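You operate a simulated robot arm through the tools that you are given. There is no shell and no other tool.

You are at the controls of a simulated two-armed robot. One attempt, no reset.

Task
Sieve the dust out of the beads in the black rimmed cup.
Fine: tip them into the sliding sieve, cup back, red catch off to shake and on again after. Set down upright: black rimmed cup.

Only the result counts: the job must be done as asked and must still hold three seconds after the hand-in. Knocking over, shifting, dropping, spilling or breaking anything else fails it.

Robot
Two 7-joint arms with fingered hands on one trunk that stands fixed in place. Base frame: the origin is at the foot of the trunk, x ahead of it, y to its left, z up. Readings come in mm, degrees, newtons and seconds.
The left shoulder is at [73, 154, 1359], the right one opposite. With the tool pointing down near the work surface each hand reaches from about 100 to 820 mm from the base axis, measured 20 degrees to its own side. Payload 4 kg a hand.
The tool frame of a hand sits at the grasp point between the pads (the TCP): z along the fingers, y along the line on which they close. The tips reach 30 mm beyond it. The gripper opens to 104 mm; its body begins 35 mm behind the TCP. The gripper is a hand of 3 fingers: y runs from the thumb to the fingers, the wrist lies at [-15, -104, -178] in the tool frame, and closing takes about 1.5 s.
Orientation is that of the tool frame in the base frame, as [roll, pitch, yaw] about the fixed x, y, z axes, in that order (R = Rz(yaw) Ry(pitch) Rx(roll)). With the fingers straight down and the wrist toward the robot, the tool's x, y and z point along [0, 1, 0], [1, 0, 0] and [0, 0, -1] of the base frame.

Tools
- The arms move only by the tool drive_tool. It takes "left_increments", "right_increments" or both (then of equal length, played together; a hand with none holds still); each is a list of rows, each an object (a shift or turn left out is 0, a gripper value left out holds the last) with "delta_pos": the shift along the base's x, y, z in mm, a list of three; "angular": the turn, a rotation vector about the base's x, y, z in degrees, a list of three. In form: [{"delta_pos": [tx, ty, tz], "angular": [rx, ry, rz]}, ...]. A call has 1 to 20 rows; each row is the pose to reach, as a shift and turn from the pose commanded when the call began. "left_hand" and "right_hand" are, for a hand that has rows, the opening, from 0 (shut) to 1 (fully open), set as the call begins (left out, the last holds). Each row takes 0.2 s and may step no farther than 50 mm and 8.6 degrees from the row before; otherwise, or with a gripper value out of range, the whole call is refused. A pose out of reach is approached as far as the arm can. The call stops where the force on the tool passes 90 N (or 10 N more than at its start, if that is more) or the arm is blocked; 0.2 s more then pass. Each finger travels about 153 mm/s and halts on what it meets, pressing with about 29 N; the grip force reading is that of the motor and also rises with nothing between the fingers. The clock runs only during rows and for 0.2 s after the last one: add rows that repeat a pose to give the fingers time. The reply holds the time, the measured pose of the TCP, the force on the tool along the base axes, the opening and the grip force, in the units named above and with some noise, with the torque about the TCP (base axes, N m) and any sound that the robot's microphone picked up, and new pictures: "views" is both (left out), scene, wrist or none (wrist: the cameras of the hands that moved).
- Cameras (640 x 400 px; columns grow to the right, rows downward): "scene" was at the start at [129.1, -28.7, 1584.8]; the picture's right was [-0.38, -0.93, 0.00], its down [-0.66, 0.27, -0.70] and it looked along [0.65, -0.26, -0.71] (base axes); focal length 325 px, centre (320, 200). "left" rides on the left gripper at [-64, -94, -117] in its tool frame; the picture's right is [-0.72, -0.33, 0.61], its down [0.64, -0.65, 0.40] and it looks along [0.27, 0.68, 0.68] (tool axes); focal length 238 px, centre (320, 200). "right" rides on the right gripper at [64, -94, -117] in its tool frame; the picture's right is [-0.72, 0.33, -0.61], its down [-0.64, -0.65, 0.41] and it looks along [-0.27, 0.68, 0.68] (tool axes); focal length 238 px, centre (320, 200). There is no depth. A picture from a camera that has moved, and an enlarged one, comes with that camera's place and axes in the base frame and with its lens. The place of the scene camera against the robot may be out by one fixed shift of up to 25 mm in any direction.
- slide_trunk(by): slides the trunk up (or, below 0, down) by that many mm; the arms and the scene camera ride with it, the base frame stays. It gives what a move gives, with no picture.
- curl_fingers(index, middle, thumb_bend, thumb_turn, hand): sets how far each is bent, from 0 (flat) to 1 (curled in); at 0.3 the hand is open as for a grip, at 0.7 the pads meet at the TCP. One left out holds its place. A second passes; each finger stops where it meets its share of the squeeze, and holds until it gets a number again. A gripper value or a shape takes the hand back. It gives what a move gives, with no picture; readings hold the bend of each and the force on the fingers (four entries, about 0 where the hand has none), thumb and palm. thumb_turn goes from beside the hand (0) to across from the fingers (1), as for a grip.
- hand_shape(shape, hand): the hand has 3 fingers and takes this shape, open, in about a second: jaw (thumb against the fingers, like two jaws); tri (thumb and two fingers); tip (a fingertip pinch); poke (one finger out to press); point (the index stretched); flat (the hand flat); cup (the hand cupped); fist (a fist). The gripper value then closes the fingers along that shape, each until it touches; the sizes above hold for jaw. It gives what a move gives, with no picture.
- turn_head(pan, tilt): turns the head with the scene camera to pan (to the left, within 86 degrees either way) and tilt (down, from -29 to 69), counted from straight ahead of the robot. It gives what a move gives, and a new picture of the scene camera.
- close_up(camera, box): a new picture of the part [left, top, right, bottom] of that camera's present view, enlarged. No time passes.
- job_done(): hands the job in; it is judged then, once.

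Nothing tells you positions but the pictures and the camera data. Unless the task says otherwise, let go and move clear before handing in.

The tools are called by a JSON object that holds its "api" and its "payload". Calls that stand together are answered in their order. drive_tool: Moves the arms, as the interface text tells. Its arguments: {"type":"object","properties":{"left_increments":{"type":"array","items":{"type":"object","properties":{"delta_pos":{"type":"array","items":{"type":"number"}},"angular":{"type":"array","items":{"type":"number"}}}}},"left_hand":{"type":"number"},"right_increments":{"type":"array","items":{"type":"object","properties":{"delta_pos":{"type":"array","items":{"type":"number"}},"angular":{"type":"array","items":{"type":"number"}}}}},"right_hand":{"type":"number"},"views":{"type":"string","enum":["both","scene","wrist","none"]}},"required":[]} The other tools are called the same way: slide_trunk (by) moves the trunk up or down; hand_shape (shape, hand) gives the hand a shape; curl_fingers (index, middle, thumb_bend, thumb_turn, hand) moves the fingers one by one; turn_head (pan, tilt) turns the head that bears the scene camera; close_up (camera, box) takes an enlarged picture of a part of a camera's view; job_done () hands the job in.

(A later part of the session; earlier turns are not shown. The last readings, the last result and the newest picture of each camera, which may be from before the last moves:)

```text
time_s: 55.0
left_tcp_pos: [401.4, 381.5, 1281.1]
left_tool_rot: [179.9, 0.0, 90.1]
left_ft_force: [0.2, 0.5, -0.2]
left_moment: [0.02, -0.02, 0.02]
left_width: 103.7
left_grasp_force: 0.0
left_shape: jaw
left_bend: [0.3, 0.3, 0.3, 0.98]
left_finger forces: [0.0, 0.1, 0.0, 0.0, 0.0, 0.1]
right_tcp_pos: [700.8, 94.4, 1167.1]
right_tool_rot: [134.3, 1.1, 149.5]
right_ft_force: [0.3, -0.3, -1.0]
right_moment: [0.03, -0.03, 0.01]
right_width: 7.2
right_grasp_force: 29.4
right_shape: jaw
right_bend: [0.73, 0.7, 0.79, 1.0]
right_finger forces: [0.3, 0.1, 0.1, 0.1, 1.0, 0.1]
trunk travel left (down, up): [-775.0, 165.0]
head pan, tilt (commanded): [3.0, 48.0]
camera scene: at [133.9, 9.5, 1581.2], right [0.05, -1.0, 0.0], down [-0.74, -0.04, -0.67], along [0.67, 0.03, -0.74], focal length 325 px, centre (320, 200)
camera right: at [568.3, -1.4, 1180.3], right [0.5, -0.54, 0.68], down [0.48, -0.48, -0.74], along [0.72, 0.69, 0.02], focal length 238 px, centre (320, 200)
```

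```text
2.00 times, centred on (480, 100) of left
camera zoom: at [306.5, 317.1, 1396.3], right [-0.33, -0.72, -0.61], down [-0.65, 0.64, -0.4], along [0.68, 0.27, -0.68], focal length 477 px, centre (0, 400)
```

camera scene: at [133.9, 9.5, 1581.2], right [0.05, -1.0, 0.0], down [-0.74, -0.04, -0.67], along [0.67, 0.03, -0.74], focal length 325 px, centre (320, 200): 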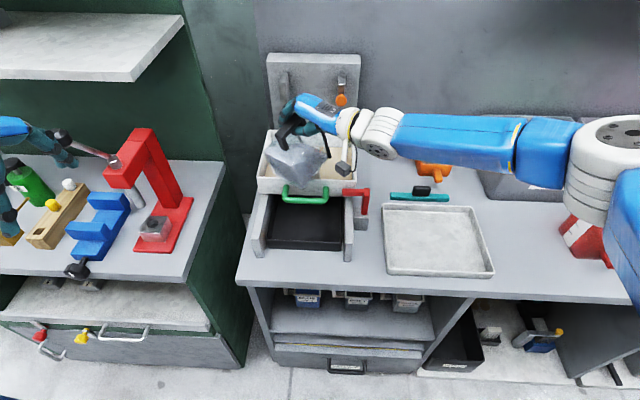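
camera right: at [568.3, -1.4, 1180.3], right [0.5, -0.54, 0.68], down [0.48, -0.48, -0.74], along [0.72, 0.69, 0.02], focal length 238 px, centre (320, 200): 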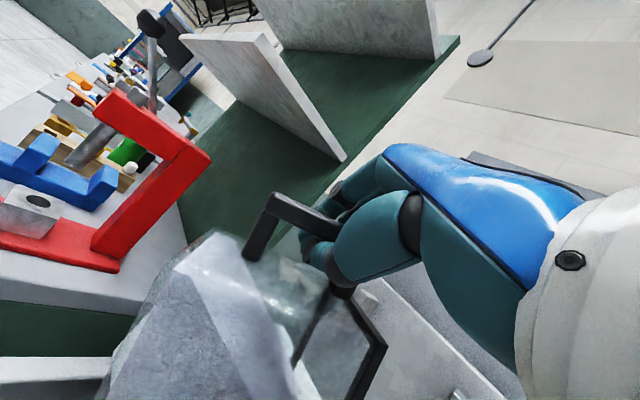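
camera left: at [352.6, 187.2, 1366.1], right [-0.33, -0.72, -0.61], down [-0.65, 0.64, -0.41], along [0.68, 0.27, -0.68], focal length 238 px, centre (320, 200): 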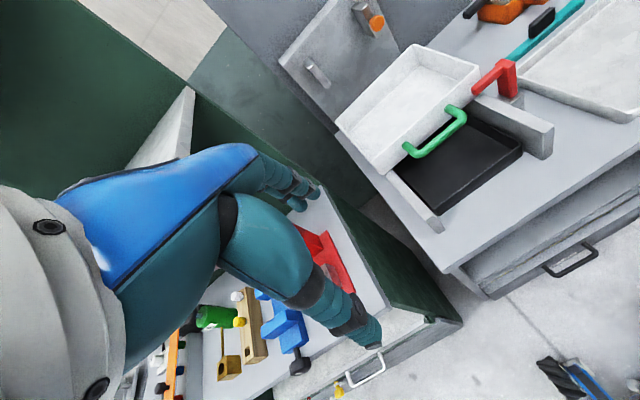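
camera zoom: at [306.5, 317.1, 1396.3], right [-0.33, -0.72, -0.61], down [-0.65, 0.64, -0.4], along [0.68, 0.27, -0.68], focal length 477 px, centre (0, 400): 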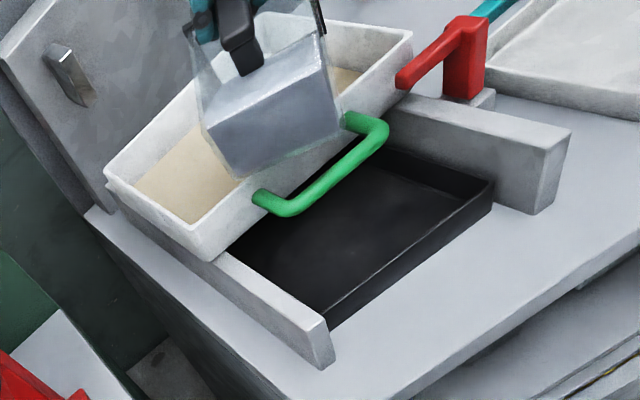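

About half the beads are in the sieve (its floor is now tan); the rest are in the cup, which hangs securely with its handle enclosed by the fingers. I'll shift it a bit further back over the sieve centre before tipping more.

{"api": "drive_tool", "payload": {"right_increments": [{"delta_pos": [3, 2, 0]}, {"delta_pos": [9, 5, 0]}, {"delta_pos": [17, 9, 1]}, {"delta_pos": [25, 14, 2]}, {"delta_pos": [30, 17, 3]}, {"delta_pos": [32, 18, 3]}, {"delta_pos": [32, 18, 3]}], "views": "both"}}

{"api": "close_up", "payload": {"camera": "left", "box": [320, 0, 640, 200]}}

{"api": "close_up", "payload": {"camera": "scene", "box": [260, 85, 360, 195]}}

```text
time_s: 56.6
left_tcp_pos: [402.1, 381.9, 1280.1]
left_tool_rot: [-180.0, 0.0, 90.1]
left_ft_force: [0.6, 0.3, 0.0]
left_moment: [0.03, -0.03, 0.02]
left_width: 103.6
left_grasp_force: 0.0
left_shape: jaw
left_bend: [0.3, 0.3, 0.3, 0.98]
left_finger forces: [0.0, 0.0, 0.0, 0.0, 0.1, 0.0]
right_tcp_pos: [731.6, 112.9, 1170.2]
right_tool_rot: [134.2, 1.2, 149.5]
right_ft_force: [0.2, 0.3, -1.3]
right_moment: [0.01, -0.04, 0.0]
right_width: 7.3
right_grasp_force: 29.0
right_shape: jaw
right_bend: [0.73, 0.7, 0.79, 1.0]
right_finger forces: [0.4, 0.0, 0.0, 0.0, 0.8, 0.0]
trunk travel left (down, up): [-775.0, 165.0]
head pan, tilt (commanded): [3.0, 48.0]
camera scene: at [133.7, 9.8, 1581.2], right [0.05, -1.0, 0.0], down [-0.74, -0.04, -0.67], along [0.67, 0.03, -0.74], focal length 325 px, centre (320, 200)
camera right: at [600.1, 17.6, 1183.2], right [0.5, -0.54, 0.68], down [0.48, -0.48, -0.74], along [0.72, 0.69, 0.02], focal length 238 px, centre (320, 200)
```

scene: 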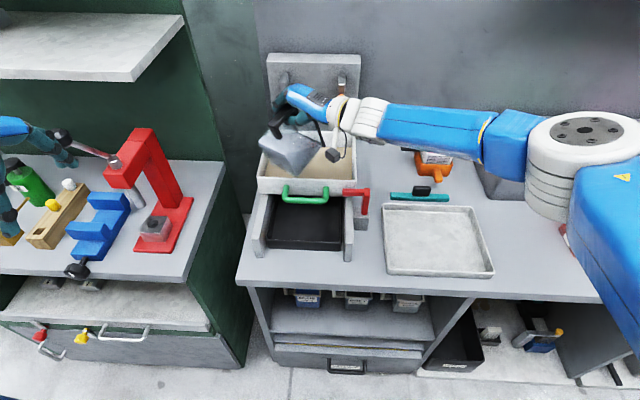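
right: 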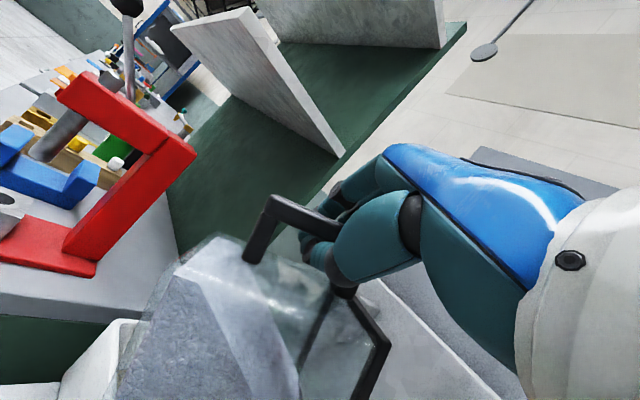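

```text
2.00 times, centred on (480, 100) of left
camera zoom: at [306.3, 317.1, 1396.4], right [-0.33, -0.72, -0.61], down [-0.65, 0.64, -0.4], along [0.68, 0.27, -0.68], focal length 477 px, centre (0, 400)
```

zoom: 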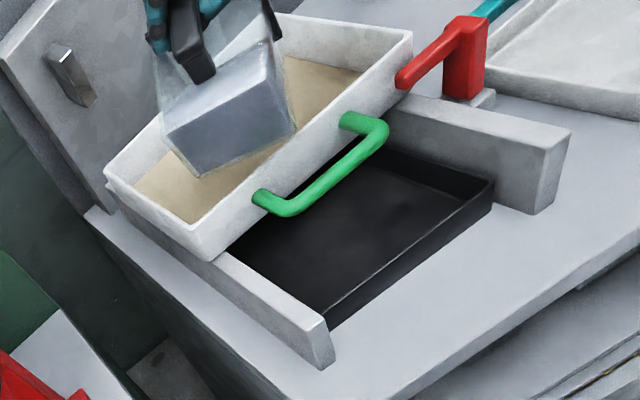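

```text
3.64 times, centred on (310, 140) of scene
camera zoom: at [133.7, 9.8, 1581.2], right [0.05, -1.0, 0.0], down [-0.74, -0.04, -0.67], along [0.67, 0.03, -0.74], focal length 1182 px, centre (356, 418)
```

zoom: 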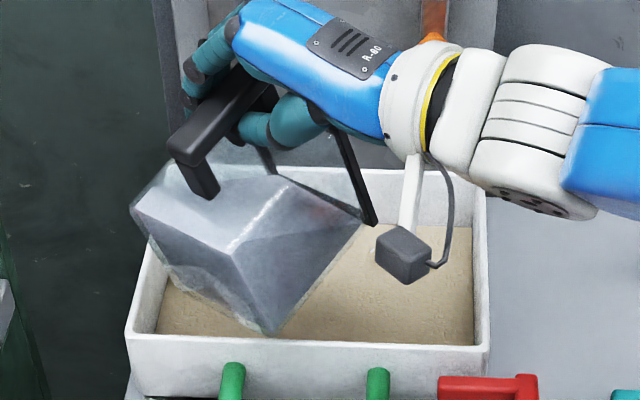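

Stable. I continue tipping past horizontal, keeping the far rim edge over the sieve centre.

{"api": "drive_tool", "payload": {"right_increments": [{"delta_pos": [5.7, -5.7, 0], "angular": [2.83, 2.83, 0]}, {"delta_pos": [11.5, -11.5, 0], "angular": [5.66, 5.66, 0]}, {"delta_pos": [17.5, -17.5, 0], "angular": [8.49, 8.49, 0]}, {"delta_pos": [23.8, -23.8, 0], "angular": [11.3, 11.3, 0]}, {"delta_pos": [30, -30, 0], "angular": [14.1, 14.1, 0]}, {"delta_pos": [36.4, -36.4, 0], "angular": [17, 17, 0]}, {"delta_pos": [42.8, -42.8, 0], "angular": [19.8, 19.8, 0]}, {"delta_pos": [49.3, -49.3, 0], "angular": [22.6, 22.6, 0]}], "views": "both"}}

{"api": "close_up", "payload": {"camera": "left", "box": [320, 0, 640, 200]}}

{"api": "close_up", "payload": {"camera": "scene", "box": [260, 85, 360, 195]}}

```text
time_s: 58.5
left_tcp_pos: [401.0, 382.2, 1281.0]
left_tool_rot: [-179.9, 0.0, 90.1]
left_ft_force: [0.9, -0.2, -0.3]
left_moment: [0.02, 0.0, 0.0]
left_width: 104.1
left_grasp_force: 0.0
left_shape: jaw
left_bend: [0.3, 0.3, 0.3, 0.98]
left_finger forces: [0.1, 0.0, 0.0, 0.0, 0.1, 0.0]
right_tcp_pos: [777.8, 64.6, 1174.4]
right_tool_rot: [125.4, -29.6, 151.6]
right_ft_force: [-0.5, 0.0, -0.8]
right_moment: [0.0, -0.02, -0.04]
right_width: 7.2
right_grasp_force: 29.1
right_shape: jaw
right_bend: [0.73, 0.7, 0.79, 1.0]
right_finger forces: [0.5, 0.2, 0.0, 0.0, 0.9, 0.0]
right hand out of reach, approached as far as the arm can: row 8
trunk travel left (down, up): [-775.0, 165.0]
head pan, tilt (commanded): [3.0, 48.0]
camera scene: at [133.9, 10.6, 1581.2], right [0.05, -1.0, 0.0], down [-0.74, -0.04, -0.67], along [0.67, 0.03, -0.75], focal length 325 px, centre (320, 200)
camera right: at [653.9, -38.4, 1197.6], right [0.67, -0.72, 0.18], down [0.13, -0.13, -0.98], along [0.73, 0.69, 0.01], focal length 238 px, centre (320, 200)
```

scene: 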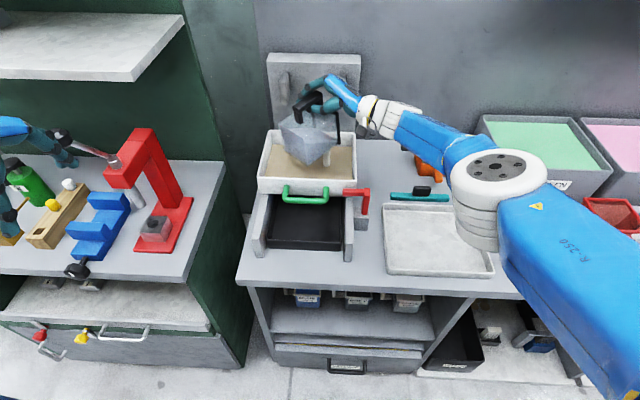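
right: 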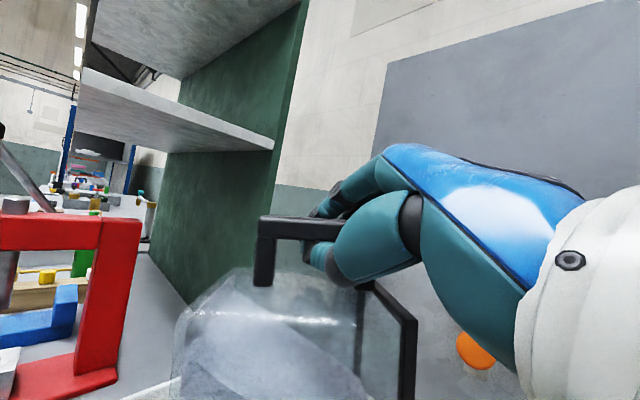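

```text
2.00 times, centred on (480, 100) of left
camera zoom: at [306.4, 317.9, 1396.2], right [-0.33, -0.72, -0.61], down [-0.65, 0.64, -0.41], along [0.68, 0.27, -0.68], focal length 477 px, centre (0, 400)
```

zoom: 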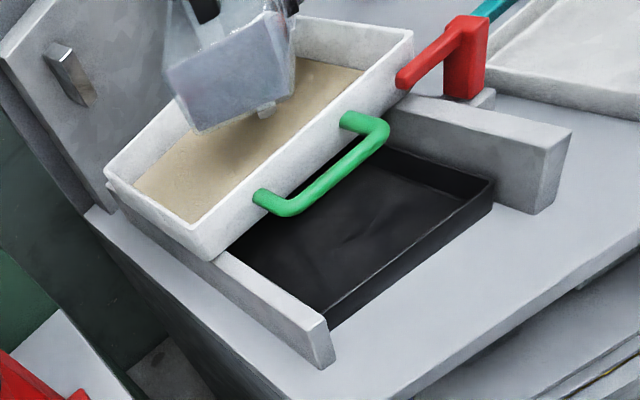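

```text
3.64 times, centred on (310, 140) of scene
camera zoom: at [133.9, 10.6, 1581.2], right [0.05, -1.0, 0.0], down [-0.74, -0.04, -0.67], along [0.67, 0.03, -0.75], focal length 1182 px, centre (356, 418)
```

zoom: 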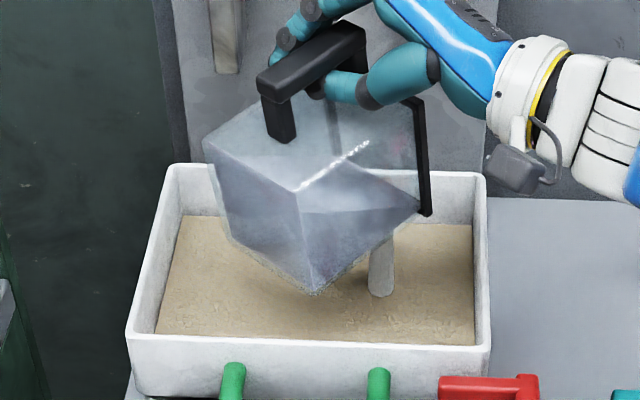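

Beads are pouring cleanly into the sieve. The arm is close to its reach limit, so I'll ease the hand back slightly while tipping further.

{"api": "drive_tool", "payload": {"right_increments": [{"delta_pos": [-2, -3, 1], "angular": [2.3, 2.3, 0]}, {"delta_pos": [-4, -6, 3], "angular": [4.6, 4.6, 0]}, {"delta_pos": [-6, -9, 4], "angular": [6.9, 6.9, 0]}, {"delta_pos": [-8, -12, 6], "angular": [9.2, 9.2, 0]}, {"delta_pos": [-10, -15, 7], "angular": [11.5, 11.5, 0]}, {"delta_pos": [-12, -18, 8], "angular": [13.8, 13.8, 0]}, {"delta_pos": [-14, -21, 9], "angular": [16.1, 16.1, 0]}, {"delta_pos": [-14, -23, 10], "angular": [18.4, 18.4, 0]}], "views": "both"}}

{"api": "close_up", "payload": {"camera": "left", "box": [320, 0, 640, 200]}}

{"api": "close_up", "payload": {"camera": "scene", "box": [260, 85, 360, 195]}}

```text
time_s: 60.2
left_tcp_pos: [401.2, 380.8, 1280.9]
left_tool_rot: [-179.9, 0.0, 90.1]
left_ft_force: [0.2, 0.6, 0.4]
left_moment: [0.0, 0.01, 0.01]
left_width: 103.7
left_grasp_force: 0.0
left_shape: jaw
left_bend: [0.3, 0.3, 0.3, 0.98]
left_finger forces: [0.0, 0.1, 0.1, 0.0, 0.1, 0.0]
right_tcp_pos: [763.1, 40.5, 1182.6]
right_tool_rot: [113.2, -54.1, 160.1]
right_ft_force: [0.4, 0.0, -0.4]
right_moment: [0.02, -0.04, -0.01]
right_width: 7.5
right_grasp_force: 28.9
right_shape: jaw
right_bend: [0.73, 0.7, 0.79, 1.0]
right_finger forces: [0.3, 0.7, 0.0, 0.0, 0.7, 0.0]
trunk travel left (down, up): [-775.0, 165.0]
head pan, tilt (commanded): [3.0, 48.0]
camera scene: at [133.8, 9.5, 1581.2], right [0.05, -1.0, 0.0], down [-0.74, -0.04, -0.67], along [0.67, 0.03, -0.74], focal length 325 px, centre (320, 200)
camera right: at [647.5, -71.2, 1211.0], right [0.66, -0.7, -0.27], down [-0.19, 0.19, -0.96], along [0.73, 0.68, -0.01], focal length 238 px, centre (320, 200)
```

scene: 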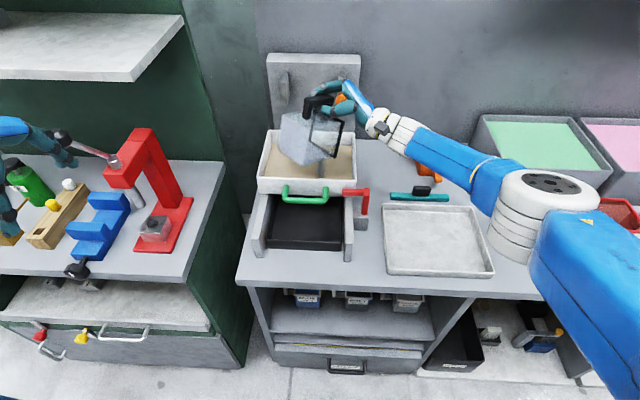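
right: 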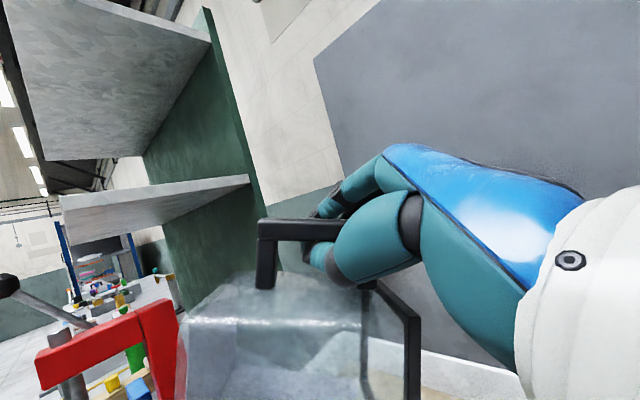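

```text
2.00 times, centred on (480, 100) of left
camera zoom: at [306.4, 317.2, 1396.4], right [-0.33, -0.72, -0.61], down [-0.65, 0.64, -0.4], along [0.68, 0.27, -0.68], focal length 477 px, centre (0, 400)
```

zoom: 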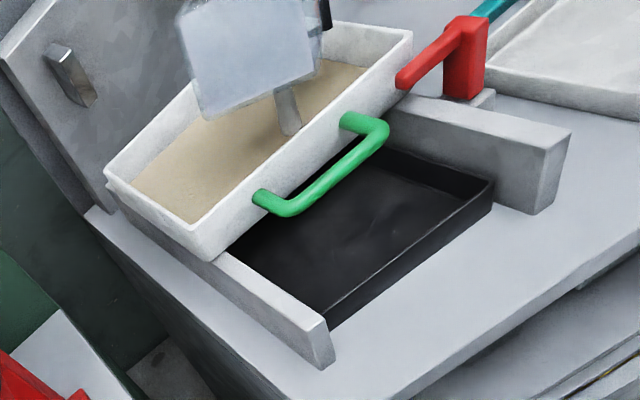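

```text
3.64 times, centred on (310, 140) of scene
camera zoom: at [133.8, 9.5, 1581.2], right [0.05, -1.0, 0.0], down [-0.74, -0.04, -0.67], along [0.67, 0.03, -0.74], focal length 1182 px, centre (356, 418)
```

zoom: 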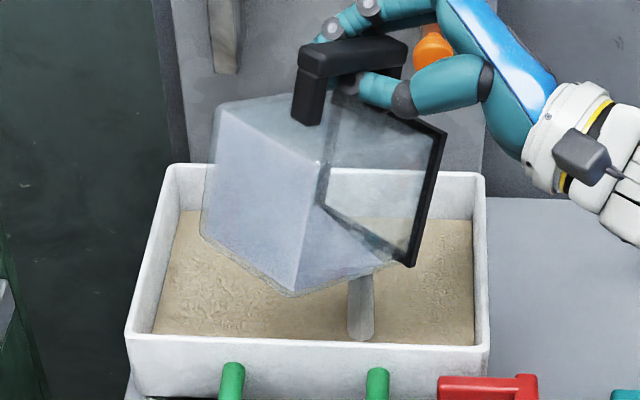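

{"api": "drive_tool", "payload": {"right_increments": [{"delta_pos": [2, 0, 0], "angular": [1.5, 1.5, 0]}, {"delta_pos": [4, 0, 0], "angular": [3, 3, 0]}, {"delta_pos": [6, 0, 0], "angular": [4.5, 4.5, 0]}, {"delta_pos": [8, 0, 0], "angular": [6, 6, 0]}, {"delta_pos": [8, 0, 0], "angular": [6, 6, 0]}, {"delta_pos": [8, 0, 0], "angular": [6, 6, 0]}], "views": "both"}}

{"api": "close_up", "payload": {"camera": "left", "box": [320, 0, 640, 200]}}

{"api": "close_up", "payload": {"camera": "scene", "box": [260, 85, 360, 195]}}

```text
time_s: 61.6
left_tcp_pos: [402.1, 381.4, 1279.8]
left_tool_rot: [179.9, -0.1, 90.0]
left_ft_force: [0.2, 0.3, -0.2]
left_moment: [0.0, 0.01, -0.05]
left_width: 103.9
left_grasp_force: 0.0
left_shape: jaw
left_bend: [0.3, 0.3, 0.3, 0.98]
left_finger forces: [0.1, 0.0, 0.0, 0.0, 0.1, 0.0]
right_tcp_pos: [772.5, 41.2, 1183.2]
right_tool_rot: [105.7, -61.7, 166.3]
right_ft_force: [0.7, -0.2, -0.3]
right_moment: [0.02, -0.03, -0.01]
right_width: 6.9
right_grasp_force: 29.1
right_shape: jaw
right_bend: [0.73, 0.7, 0.79, 1.0]
right_finger forces: [0.3, 0.8, 0.0, 0.0, 0.6, 0.0]
trunk travel left (down, up): [-775.0, 165.0]
head pan, tilt (commanded): [3.0, 48.0]
camera scene: at [133.8, 9.7, 1581.2], right [0.05, -1.0, 0.0], down [-0.74, -0.04, -0.67], along [0.67, 0.03, -0.74], focal length 325 px, centre (320, 200)
camera right: at [658.9, -73.6, 1211.1], right [0.62, -0.67, -0.4], down [-0.28, 0.29, -0.91], along [0.73, 0.69, -0.01], focal length 238 px, centre (320, 200)
```

scene: 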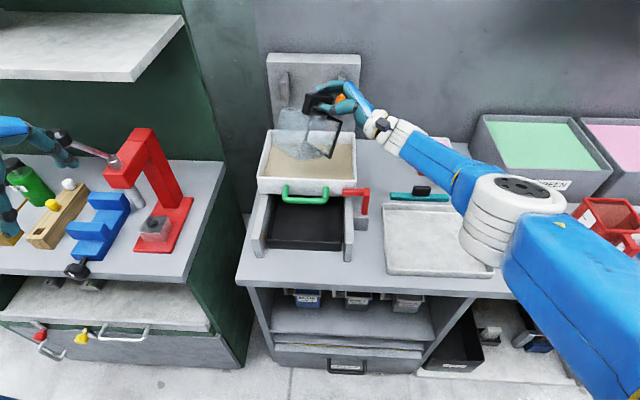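
right: 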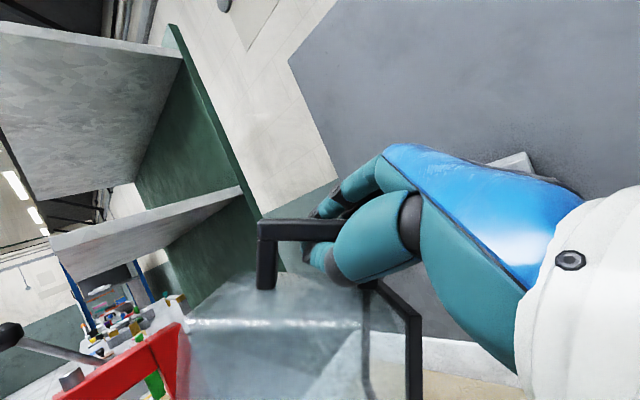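

```text
2.00 times, centred on (480, 100) of left
camera zoom: at [306.3, 317.0, 1396.4], right [-0.33, -0.72, -0.61], down [-0.65, 0.64, -0.4], along [0.68, 0.27, -0.68], focal length 477 px, centre (0, 400)
```

zoom: 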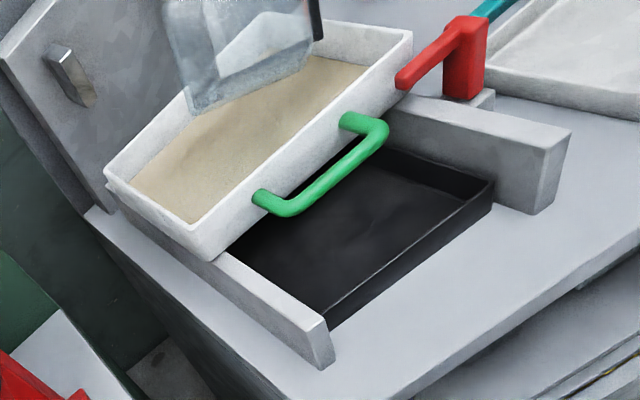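

```text
3.64 times, centred on (310, 140) of scene
camera zoom: at [133.8, 9.7, 1581.2], right [0.05, -1.0, 0.0], down [-0.74, -0.04, -0.67], along [0.67, 0.03, -0.74], focal length 1182 px, centre (356, 418)
```

zoom: 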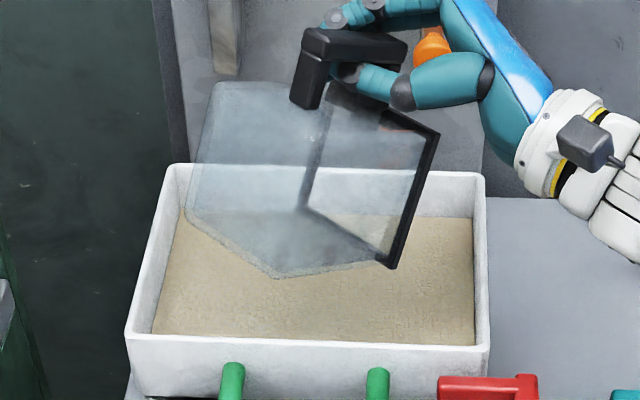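

The cup now looks empty and the stream has stopped. I'll check it closely for residue.

{"api": "close_up", "payload": {"camera": "scene", "box": [270, 100, 345, 165]}}

{"api": "close_up", "payload": {"camera": "right", "box": [150, 190, 470, 400]}}

{"api": "close_up", "payload": {"camera": "left", "box": [380, 0, 500, 75]}}

```text
6.15 times, centred on (308, 132) of scene
camera zoom: at [133.8, 9.7, 1581.2], right [0.05, -1.0, 0.0], down [-0.74, -0.04, -0.67], along [0.67, 0.03, -0.74], focal length 2000 px, centre (397, 615)
```

zoom: 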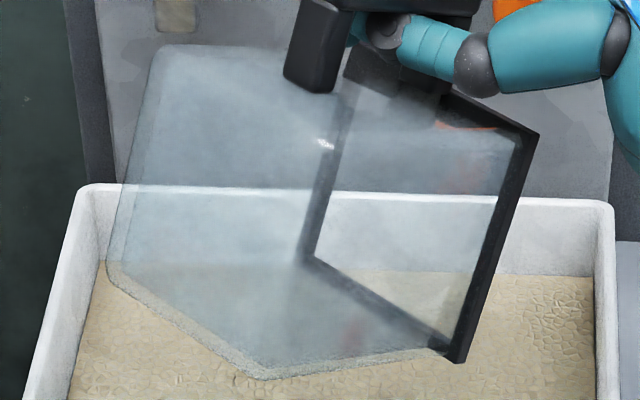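

```text
1.90 times, centred on (310, 295) of right
camera zoom: at [658.9, -73.6, 1211.1], right [0.62, -0.67, -0.4], down [-0.28, 0.29, -0.91], along [0.73, 0.69, -0.01], focal length 454 px, centre (339, 19)
```

zoom: 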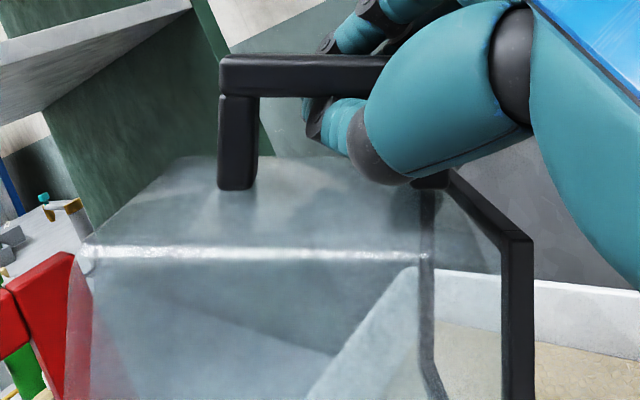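

```text
5.33 times, centred on (440, 38) of left
camera zoom: at [306.3, 317.0, 1396.4], right [-0.33, -0.72, -0.61], down [-0.65, 0.64, -0.4], along [0.68, 0.27, -0.68], focal length 1271 px, centre (-320, 1067)
```

zoom: 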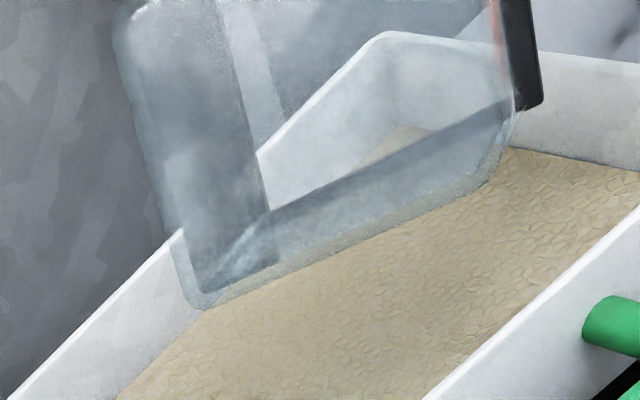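

The cup is empty; all the beads lie on the sieve. I'll turn the hand back upright, lifting and drawing back as I go.

{"api": "drive_tool", "payload": {"right_increments": [{"delta_pos": [-4, 0, 5], "angular": [-5, -5, 0]}, {"delta_pos": [-8, 0, 10], "angular": [-10, -10, 0]}, {"delta_pos": [-12, -1, 15], "angular": [-15, -15, 0]}, {"delta_pos": [-16, -2, 18], "angular": [-20, -20, 0]}, {"delta_pos": [-20, -3, 20], "angular": [-25, -25, 0]}, {"delta_pos": [-24, -4, 20], "angular": [-30, -30, 0]}, {"delta_pos": [-28, -5, 20], "angular": [-35, -35, 0]}, {"delta_pos": [-32, -6, 20], "angular": [-40, -40, 0]}, {"delta_pos": [-36, -7, 20], "angular": [-45, -45, 0]}, {"delta_pos": [-40, -8, 20], "angular": [-50, -50, 0]}, {"delta_pos": [-44, -9, 20], "angular": [-55, -55, 0]}, {"delta_pos": [-48, -10, 20], "angular": [-60, -60, 0]}, {"delta_pos": [-52, -11, 20], "angular": [-65, -65, 0]}, {"delta_pos": [-56, -12, 20], "angular": [-70, -70, 0]}, {"delta_pos": [-60, -13, 20], "angular": [-75, -75, 0]}, {"delta_pos": [-64, -14, 20], "angular": [-80, -80, 0]}, {"delta_pos": [-68, -15, 20], "angular": [-85, -85, 0]}, {"delta_pos": [-72, -16, 20], "angular": [-90, -90, 0]}, {"delta_pos": [-76, -18, 20], "angular": [-95, -95, 0]}, {"delta_pos": [-82, -20, 20], "angular": [-100, -100, 0]}], "views": "both"}}

{"api": "close_up", "payload": {"camera": "scene", "box": [220, 50, 400, 200]}}

```text
time_s: 65.8
left_tcp_pos: [401.6, 379.8, 1278.9]
left_tool_rot: [179.8, 0.1, 90.1]
left_ft_force: [-0.6, -0.1, -0.3]
left_moment: [0.01, -0.03, 0.02]
left_width: 103.7
left_grasp_force: 0.0
left_shape: jaw
left_bend: [0.3, 0.3, 0.3, 0.98]
left_finger forces: [0.0, 0.0, 0.0, 0.0, 0.1, 0.0]
right_tcp_pos: [689.3, 21.2, 1203.4]
right_tool_rot: [179.6, 70.1, -177.5]
right_ft_force: [0.1, -0.3, -0.4]
right_moment: [0.05, 0.0, 0.0]
right_width: 7.2
right_grasp_force: 28.9
right_shape: jaw
right_bend: [0.73, 0.7, 0.79, 1.0]
right_finger forces: [0.8, 0.0, 0.0, 0.0, 1.9, 0.0]
trunk travel left (down, up): [-775.0, 165.0]
head pan, tilt (commanded): [3.0, 48.0]
camera scene: at [133.1, 9.2, 1581.3], right [0.05, -1.0, 0.0], down [-0.74, -0.04, -0.67], along [0.67, 0.03, -0.74], focal length 325 px, centre (320, 200)
camera right: at [561.8, -80.0, 1183.3], right [-0.35, 0.31, 0.89], down [0.63, -0.62, 0.47], along [0.69, 0.72, 0.03], focal length 238 px, centre (320, 200)
```

scene: 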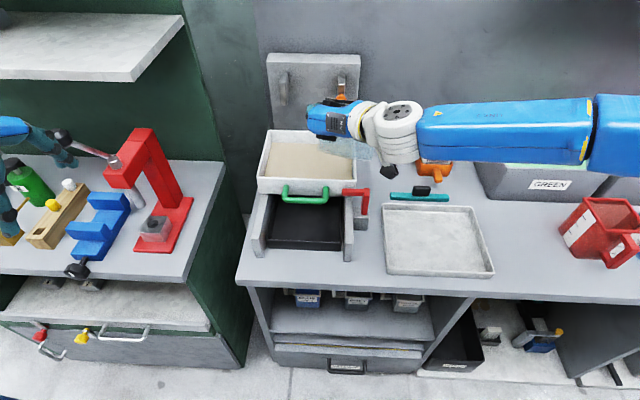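
right: 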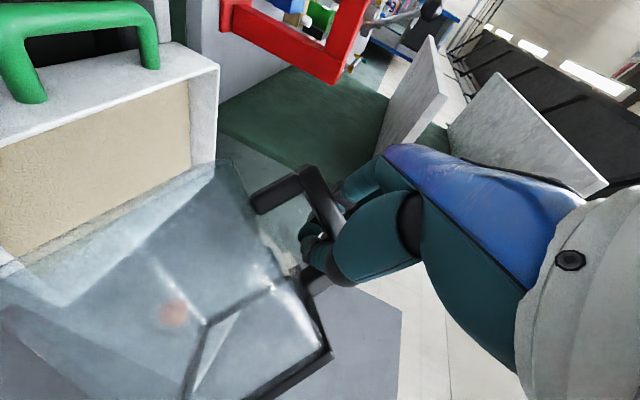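

```text
2.67 times, centred on (310, 125) of scene
camera zoom: at [133.1, 9.2, 1581.3], right [0.05, -1.0, 0.0], down [-0.74, -0.04, -0.67], along [0.67, 0.03, -0.74], focal length 867 px, centre (347, 400)
```

zoom: 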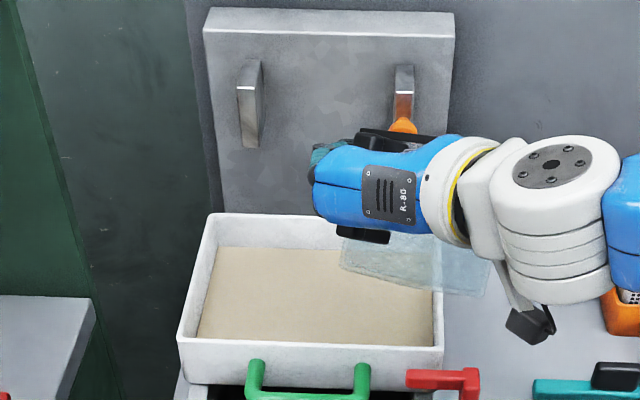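

The empty cup dangles loosely in the finger loop. I'll look at the grip in detail to decide how to firm it up.

{"api": "close_up", "payload": {"camera": "right", "box": [180, 130, 440, 330]}}

{"api": "close_up", "payload": {"camera": "left", "box": [380, 0, 620, 150]}}

{"api": "close_up", "payload": {"camera": "scene", "box": [290, 80, 420, 180]}}

```text
2.00 times, centred on (310, 230) of right
camera zoom: at [561.8, -80.0, 1183.3], right [-0.35, 0.31, 0.89], down [0.63, -0.62, 0.47], along [0.69, 0.72, 0.03], focal length 477 px, centre (340, 140)
```

zoom: 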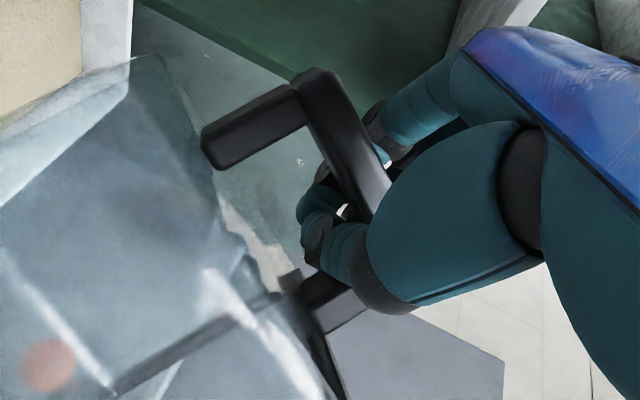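

```text
2.67 times, centred on (500, 75) of left
camera zoom: at [306.1, 317.1, 1396.4], right [-0.32, -0.72, -0.61], down [-0.65, 0.64, -0.4], along [0.68, 0.27, -0.68], focal length 636 px, centre (-160, 533)
```

zoom: 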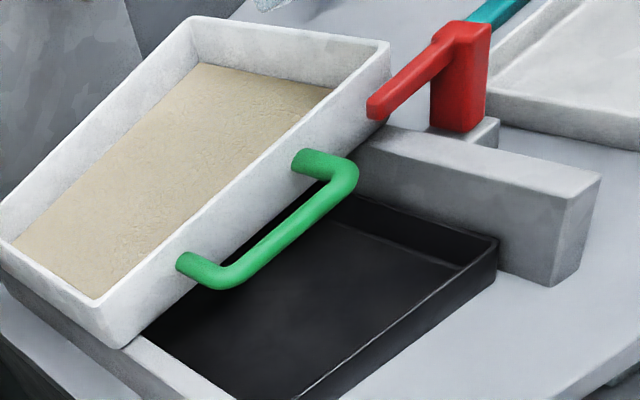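

```text
4.00 times, centred on (355, 130) of scene
camera zoom: at [133.1, 9.2, 1581.3], right [0.05, -1.0, 0.0], down [-0.74, -0.04, -0.67], along [0.67, 0.03, -0.74], focal length 1300 px, centre (180, 480)
```

zoom: 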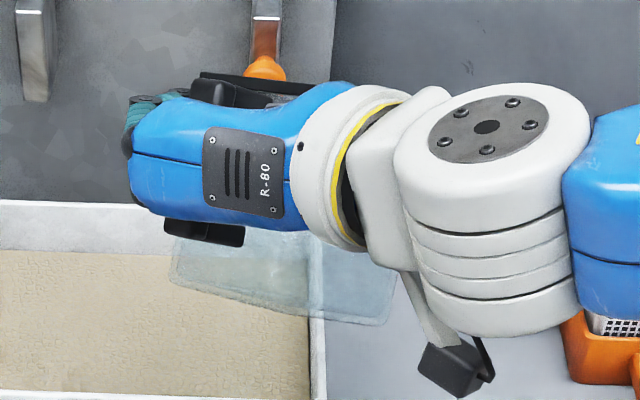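

The handle is safely enclosed, but the cup leans about 35° forward-right in the loop; tilting the hand back by that much should bring the cup upright. I'll carry it back toward its place first.

{"api": "drive_tool", "payload": {"right_increments": [{"delta_pos": [-2, -6, 0]}, {"delta_pos": [-5, -18, 0]}, {"delta_pos": [-10, -38, 0]}, {"delta_pos": [-17, -64, 0]}, {"delta_pos": [-25, -94, 0]}, {"delta_pos": [-33, -126, 0]}, {"delta_pos": [-41, -158, 0]}, {"delta_pos": [-49, -190, 0]}, {"delta_pos": [-57, -222, 0]}, {"delta_pos": [-65, -254, 0]}, {"delta_pos": [-73, -286, 0]}, {"delta_pos": [-81, -318, 0]}, {"delta_pos": [-89, -348, 0]}, {"delta_pos": [-96, -374, 0]}, {"delta_pos": [-102, -396, 0]}, {"delta_pos": [-106, -410, 0]}, {"delta_pos": [-109, -418, 0]}, {"delta_pos": [-109, -421, 0]}, {"delta_pos": [-109, -421, 0]}], "views": "both"}}

{"api": "turn_head", "payload": {"pan": -25, "tilt": 42}}

```text
time_s: 69.8
left_tcp_pos: [402.0, 379.0, 1280.7]
left_tool_rot: [-180.0, -0.1, 90.1]
left_ft_force: [-0.3, 0.7, -0.6]
left_moment: [-0.01, -0.01, 0.0]
left_width: 103.7
left_grasp_force: 0.0
left_shape: jaw
left_bend: [0.3, 0.3, 0.3, 0.98]
left_finger forces: [0.0, 0.1, 0.1, 0.0, 0.1, 0.0]
right_tcp_pos: [578.1, -402.2, 1203.8]
right_tool_rot: [178.9, 70.1, -178.2]
right_ft_force: [1.1, -0.7, -1.4]
right_moment: [0.03, 0.0, 0.02]
right_width: 7.4
right_grasp_force: 29.3
right_shape: jaw
right_bend: [0.73, 0.7, 0.79, 1.0]
right_finger forces: [0.8, 0.0, 0.1, 0.0, 2.1, 0.1]
trunk travel left (down, up): [-775.0, 165.0]
head pan, tilt (commanded): [3.0, 48.0]
camera scene: at [132.4, 6.7, 1581.3], right [0.05, -1.0, 0.0], down [-0.74, -0.04, -0.67], along [0.67, 0.04, -0.74], focal length 325 px, centre (320, 200)
camera right: at [452.6, -503.2, 1182.2], right [-0.35, 0.3, 0.89], down [0.63, -0.62, 0.46], along [0.69, 0.72, 0.03], focal length 238 px, centre (320, 200)
```

scene: 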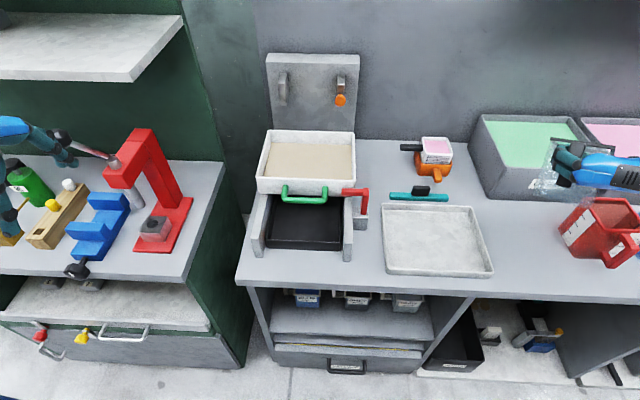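
right: 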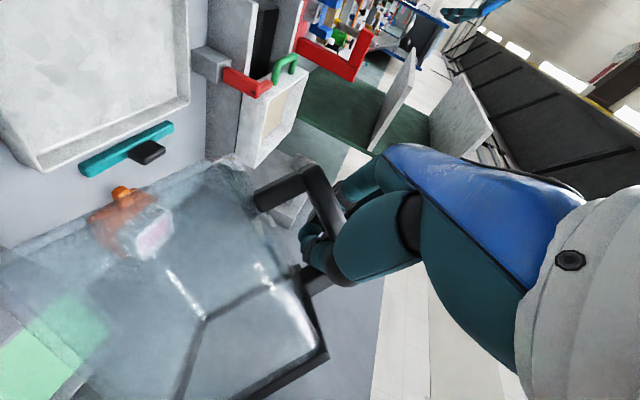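

```text
time_s: 70.8
left_tcp_pos: [401.4, 379.2, 1280.8]
left_tool_rot: [180.0, -0.1, 90.1]
left_ft_force: [-0.6, 0.1, -0.4]
left_moment: [0.04, 0.03, -0.02]
left_width: 103.7
left_grasp_force: 0.2
left_shape: jaw
left_bend: [0.3, 0.3, 0.3, 0.98]
left_finger forces: [0.0, 0.0, 0.1, 0.1, 0.1, 0.1]
right_tcp_pos: [580.0, -402.0, 1203.4]
right_tool_rot: [179.3, 70.3, -177.8]
right_ft_force: [0.1, -0.3, -1.5]
right_moment: [0.04, 0.02, 0.0]
right_width: 7.0
right_grasp_force: 29.1
right_shape: jaw
right_bend: [0.73, 0.7, 0.79, 1.0]
right_finger forces: [0.8, 0.1, 0.0, 0.0, 2.1, 0.1]
trunk travel left (down, up): [-775.0, 165.0]
head pan, tilt (commanded): [-25.0, 42.0]
camera scene: at [129.3, -32.8, 1589.8], right [-0.42, -0.91, 0.0], down [-0.61, 0.28, -0.74], along [0.67, -0.31, -0.67], focal length 325 px, centre (320, 200)
```

scene: 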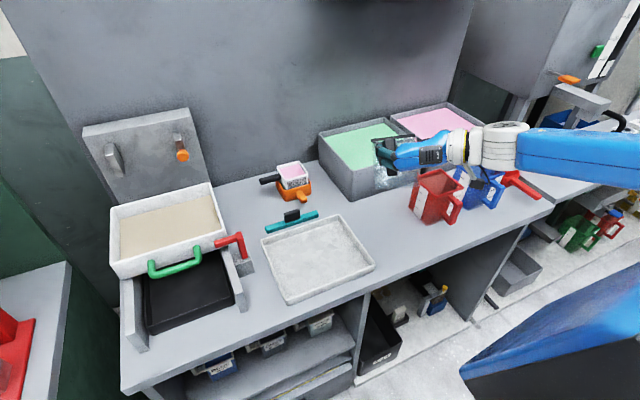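

{"api": "drive_tool", "payload": {"right_increments": [{"angular": [-4, -4, 0]}, {"angular": [-8, -8, 0]}, {"angular": [-12.4, -12.4, 0]}, {"angular": [-16.5, -16.5, 0]}, {"angular": [-20.6, -20.6, 0]}, {"angular": [-24.7, -24.7, 0]}, {"angular": [-24.7, -24.7, 0]}], "views": "both"}}

{"api": "close_up", "payload": {"camera": "scene", "box": [340, 90, 500, 210]}}

{"api": "close_up", "payload": {"camera": "right", "box": [100, 130, 440, 390]}}

```text
time_s: 72.4
left_tcp_pos: [400.7, 377.9, 1280.6]
left_tool_rot: [179.9, -0.1, 90.0]
left_ft_force: [-0.1, 0.3, -0.2]
left_moment: [-0.02, 0.0, -0.03]
left_width: 103.8
left_grasp_force: 0.0
left_shape: jaw
left_bend: [0.3, 0.3, 0.3, 0.98]
left_finger forces: [0.0, 0.0, 0.0, 0.0, 0.0, 0.0]
right_tcp_pos: [579.4, -401.9, 1202.9]
right_tool_rot: [-78.9, 64.6, -80.3]
right_ft_force: [0.5, 0.1, -1.1]
right_moment: [0.04, 0.04, -0.01]
right_width: 7.1
right_grasp_force: 29.1
right_shape: jaw
right_bend: [0.73, 0.7, 0.79, 1.0]
right_finger forces: [1.1, 0.0, 0.1, 0.0, 2.3, 0.1]
trunk travel left (down, up): [-775.0, 165.0]
head pan, tilt (commanded): [-25.0, 42.0]
camera scene: at [129.3, -32.7, 1589.9], right [-0.42, -0.91, 0.0], down [-0.61, 0.28, -0.74], along [0.67, -0.31, -0.67], focal length 325 px, centre (320, 200)
camera right: at [463.7, -513.3, 1175.7], right [-0.65, 0.6, 0.46], down [0.33, -0.32, 0.89], along [0.68, 0.73, 0.01], focal length 238 px, centre (320, 200)
```

scene: 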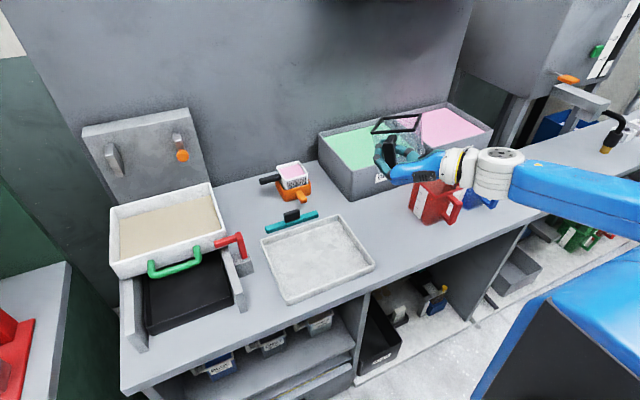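
right: 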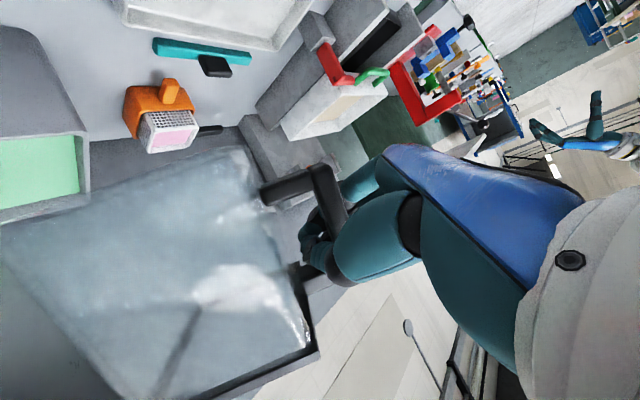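

```text
3.33 times, centred on (420, 150) of scene
camera zoom: at [129.3, -32.7, 1589.9], right [-0.42, -0.91, 0.0], down [-0.61, 0.28, -0.74], along [0.67, -0.31, -0.67], focal length 1083 px, centre (-13, 367)
```

zoom: 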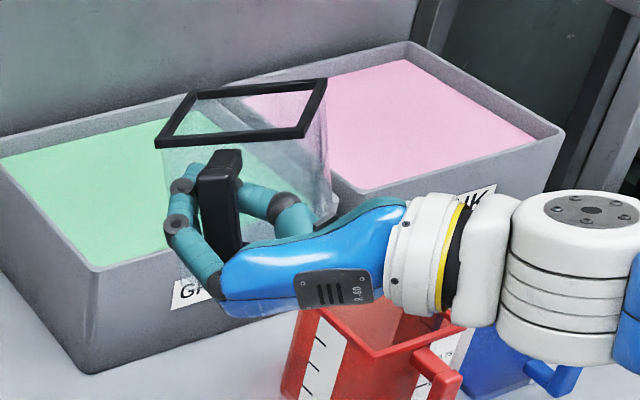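

```text
1.54 times, centred on (270, 260) of right
camera zoom: at [463.7, -513.3, 1175.7], right [-0.65, 0.6, 0.46], down [0.33, -0.32, 0.89], along [0.68, 0.73, 0.01], focal length 367 px, centre (397, 108)
```

zoom: 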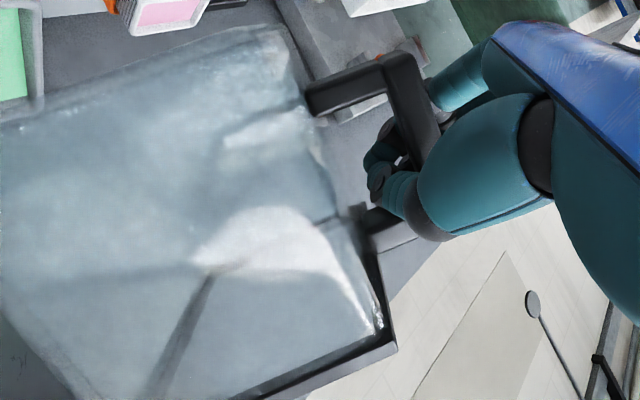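

The cup is now close to upright but leans ~18° forward-left, held loosely. While it is safely high above everything, I'll curl the fingers a bit tighter around the handle to firm the hold.

{"api": "curl_fingers", "payload": {"hand": "right", "index": 0.85, "middle": 0.85}}

{"api": "close_up", "payload": {"camera": "scene", "box": [340, 90, 500, 210]}}

{"api": "close_up", "payload": {"camera": "right", "box": [100, 130, 440, 390]}}

```text
time_s: 73.4
left_tcp_pos: [402.2, 379.2, 1279.4]
left_tool_rot: [179.9, -0.1, 90.2]
left_ft_force: [-0.1, -1.1, 0.5]
left_moment: [0.0, 0.03, -0.02]
left_width: 103.5
left_grasp_force: 0.1
left_shape: jaw
left_bend: [0.3, 0.3, 0.3, 0.98]
left_finger forces: [0.1, 0.0, 0.1, 0.1, 0.1, 0.0]
right_tcp_pos: [578.9, -401.7, 1203.7]
right_tool_rot: [-79.0, 64.6, -80.4]
right_ft_force: [-0.4, 0.6, -0.7]
right_moment: [0.05, 0.01, 0.0]
right_width: 0.1
right_grasp_force: 0.5
right_shape: fingers
right_bend: [0.74, 0.82, 0.8, 1.0]
right_finger forces: [0.6, 0.0, 0.1, 0.0, 0.1, 0.0]
trunk travel left (down, up): [-775.0, 165.0]
head pan, tilt (commanded): [-25.0, 42.0]
```

```text
3.33 times, centred on (420, 150) of scene
camera zoom: at [129.2, -32.7, 1589.9], right [-0.42, -0.91, 0.0], down [-0.61, 0.28, -0.74], along [0.67, -0.31, -0.67], focal length 1083 px, centre (-13, 367)
```

zoom: 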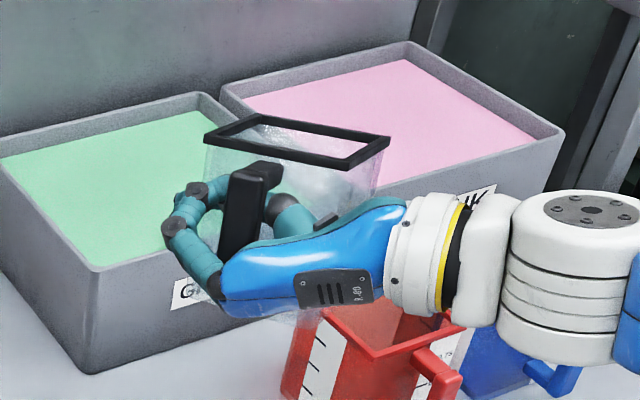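

```text
1.54 times, centred on (270, 260) of right
camera zoom: at [463.6, -513.3, 1175.6], right [-0.65, 0.6, 0.46], down [0.33, -0.32, 0.89], along [0.68, 0.73, 0.01], focal length 367 px, centre (397, 108)
```

zoom: 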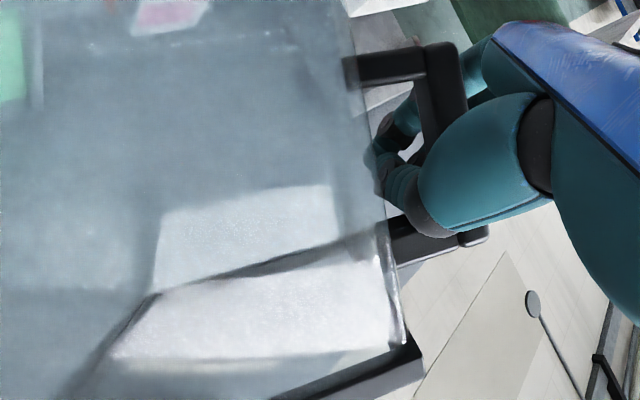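

{"api": "curl_fingers", "payload": {"hand": "right", "index": 1.0, "middle": 1.0, "thumb_bend": 1.0}}

{"api": "close_up", "payload": {"camera": "scene", "box": [340, 90, 500, 210]}}

{"api": "close_up", "payload": {"camera": "right", "box": [100, 130, 440, 390]}}

```text
time_s: 74.4
left_tcp_pos: [401.5, 379.8, 1280.4]
left_tool_rot: [-180.0, -0.1, 90.1]
left_ft_force: [0.5, 0.4, 0.6]
left_moment: [0.0, 0.0, 0.03]
left_width: 103.7
left_grasp_force: 0.1
left_shape: jaw
left_bend: [0.3, 0.3, 0.3, 0.98]
left_finger forces: [0.0, 0.1, 0.0, 0.0, 0.0, 0.1]
right_tcp_pos: [579.1, -402.6, 1203.0]
right_tool_rot: [-78.9, 64.6, -80.4]
right_ft_force: [0.0, -0.7, 0.1]
right_moment: [0.05, -0.03, -0.02]
right_width: 3.8
right_grasp_force: 15.8
right_shape: fingers
right_bend: [0.74, 0.96, 0.89, 1.0]
right_finger forces: [0.0, 13.1, 0.0, 0.1, 16.2, 1.9]
trunk travel left (down, up): [-775.0, 165.0]
head pan, tilt (commanded): [-25.0, 42.0]
```

```text
3.33 times, centred on (420, 150) of scene
camera zoom: at [129.2, -32.7, 1589.9], right [-0.42, -0.91, 0.0], down [-0.61, 0.28, -0.74], along [0.67, -0.31, -0.67], focal length 1083 px, centre (-13, 367)
```

zoom: 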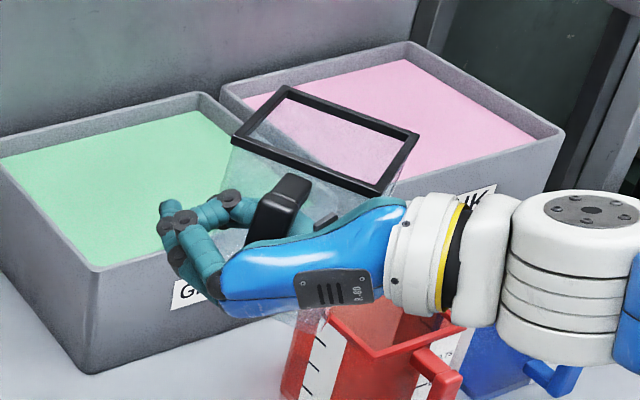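

```text
1.54 times, centred on (270, 260) of right
camera zoom: at [463.6, -513.3, 1175.6], right [-0.65, 0.6, 0.46], down [0.33, -0.32, 0.89], along [0.68, 0.73, 0.01], focal length 367 px, centre (397, 108)
```

zoom: 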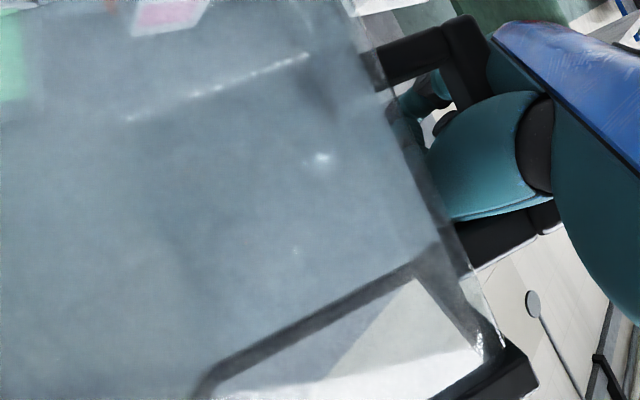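

The grip is now firm (middle finger and thumb pressing ~15 N). I need a precise read of the cup's attitude, so I'll zoom in on both views.

{"api": "close_up", "payload": {"camera": "scene", "box": [385, 100, 465, 170]}}

{"api": "close_up", "payload": {"camera": "right", "box": [0, 0, 640, 400]}}

```text
5.71 times, centred on (425, 135) of scene
camera zoom: at [129.2, -32.7, 1589.9], right [-0.42, -0.91, 0.0], down [-0.61, 0.28, -0.74], along [0.67, -0.31, -0.67], focal length 1857 px, centre (-280, 571)
```

zoom: 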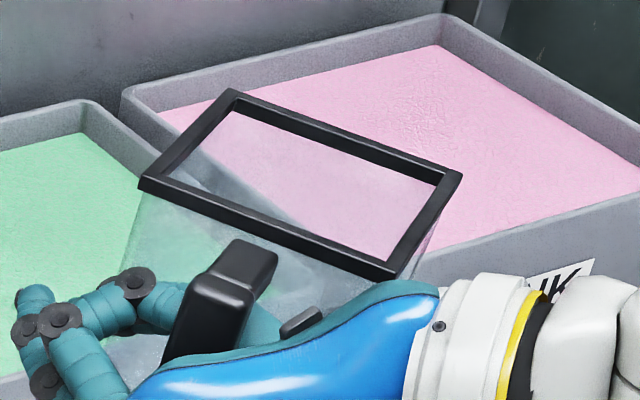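

```text
1.00 times, centred on (320, 200) of right (not enlarged: the box is as wide or as high as the picture)
camera zoom: at [463.6, -513.3, 1175.6], right [-0.65, 0.6, 0.46], down [0.33, -0.32, 0.89], along [0.68, 0.73, 0.01], focal length 238 px, centre (320, 200)
```

zoom: 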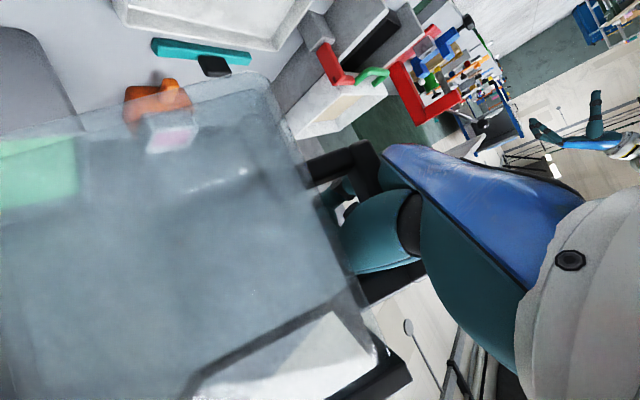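

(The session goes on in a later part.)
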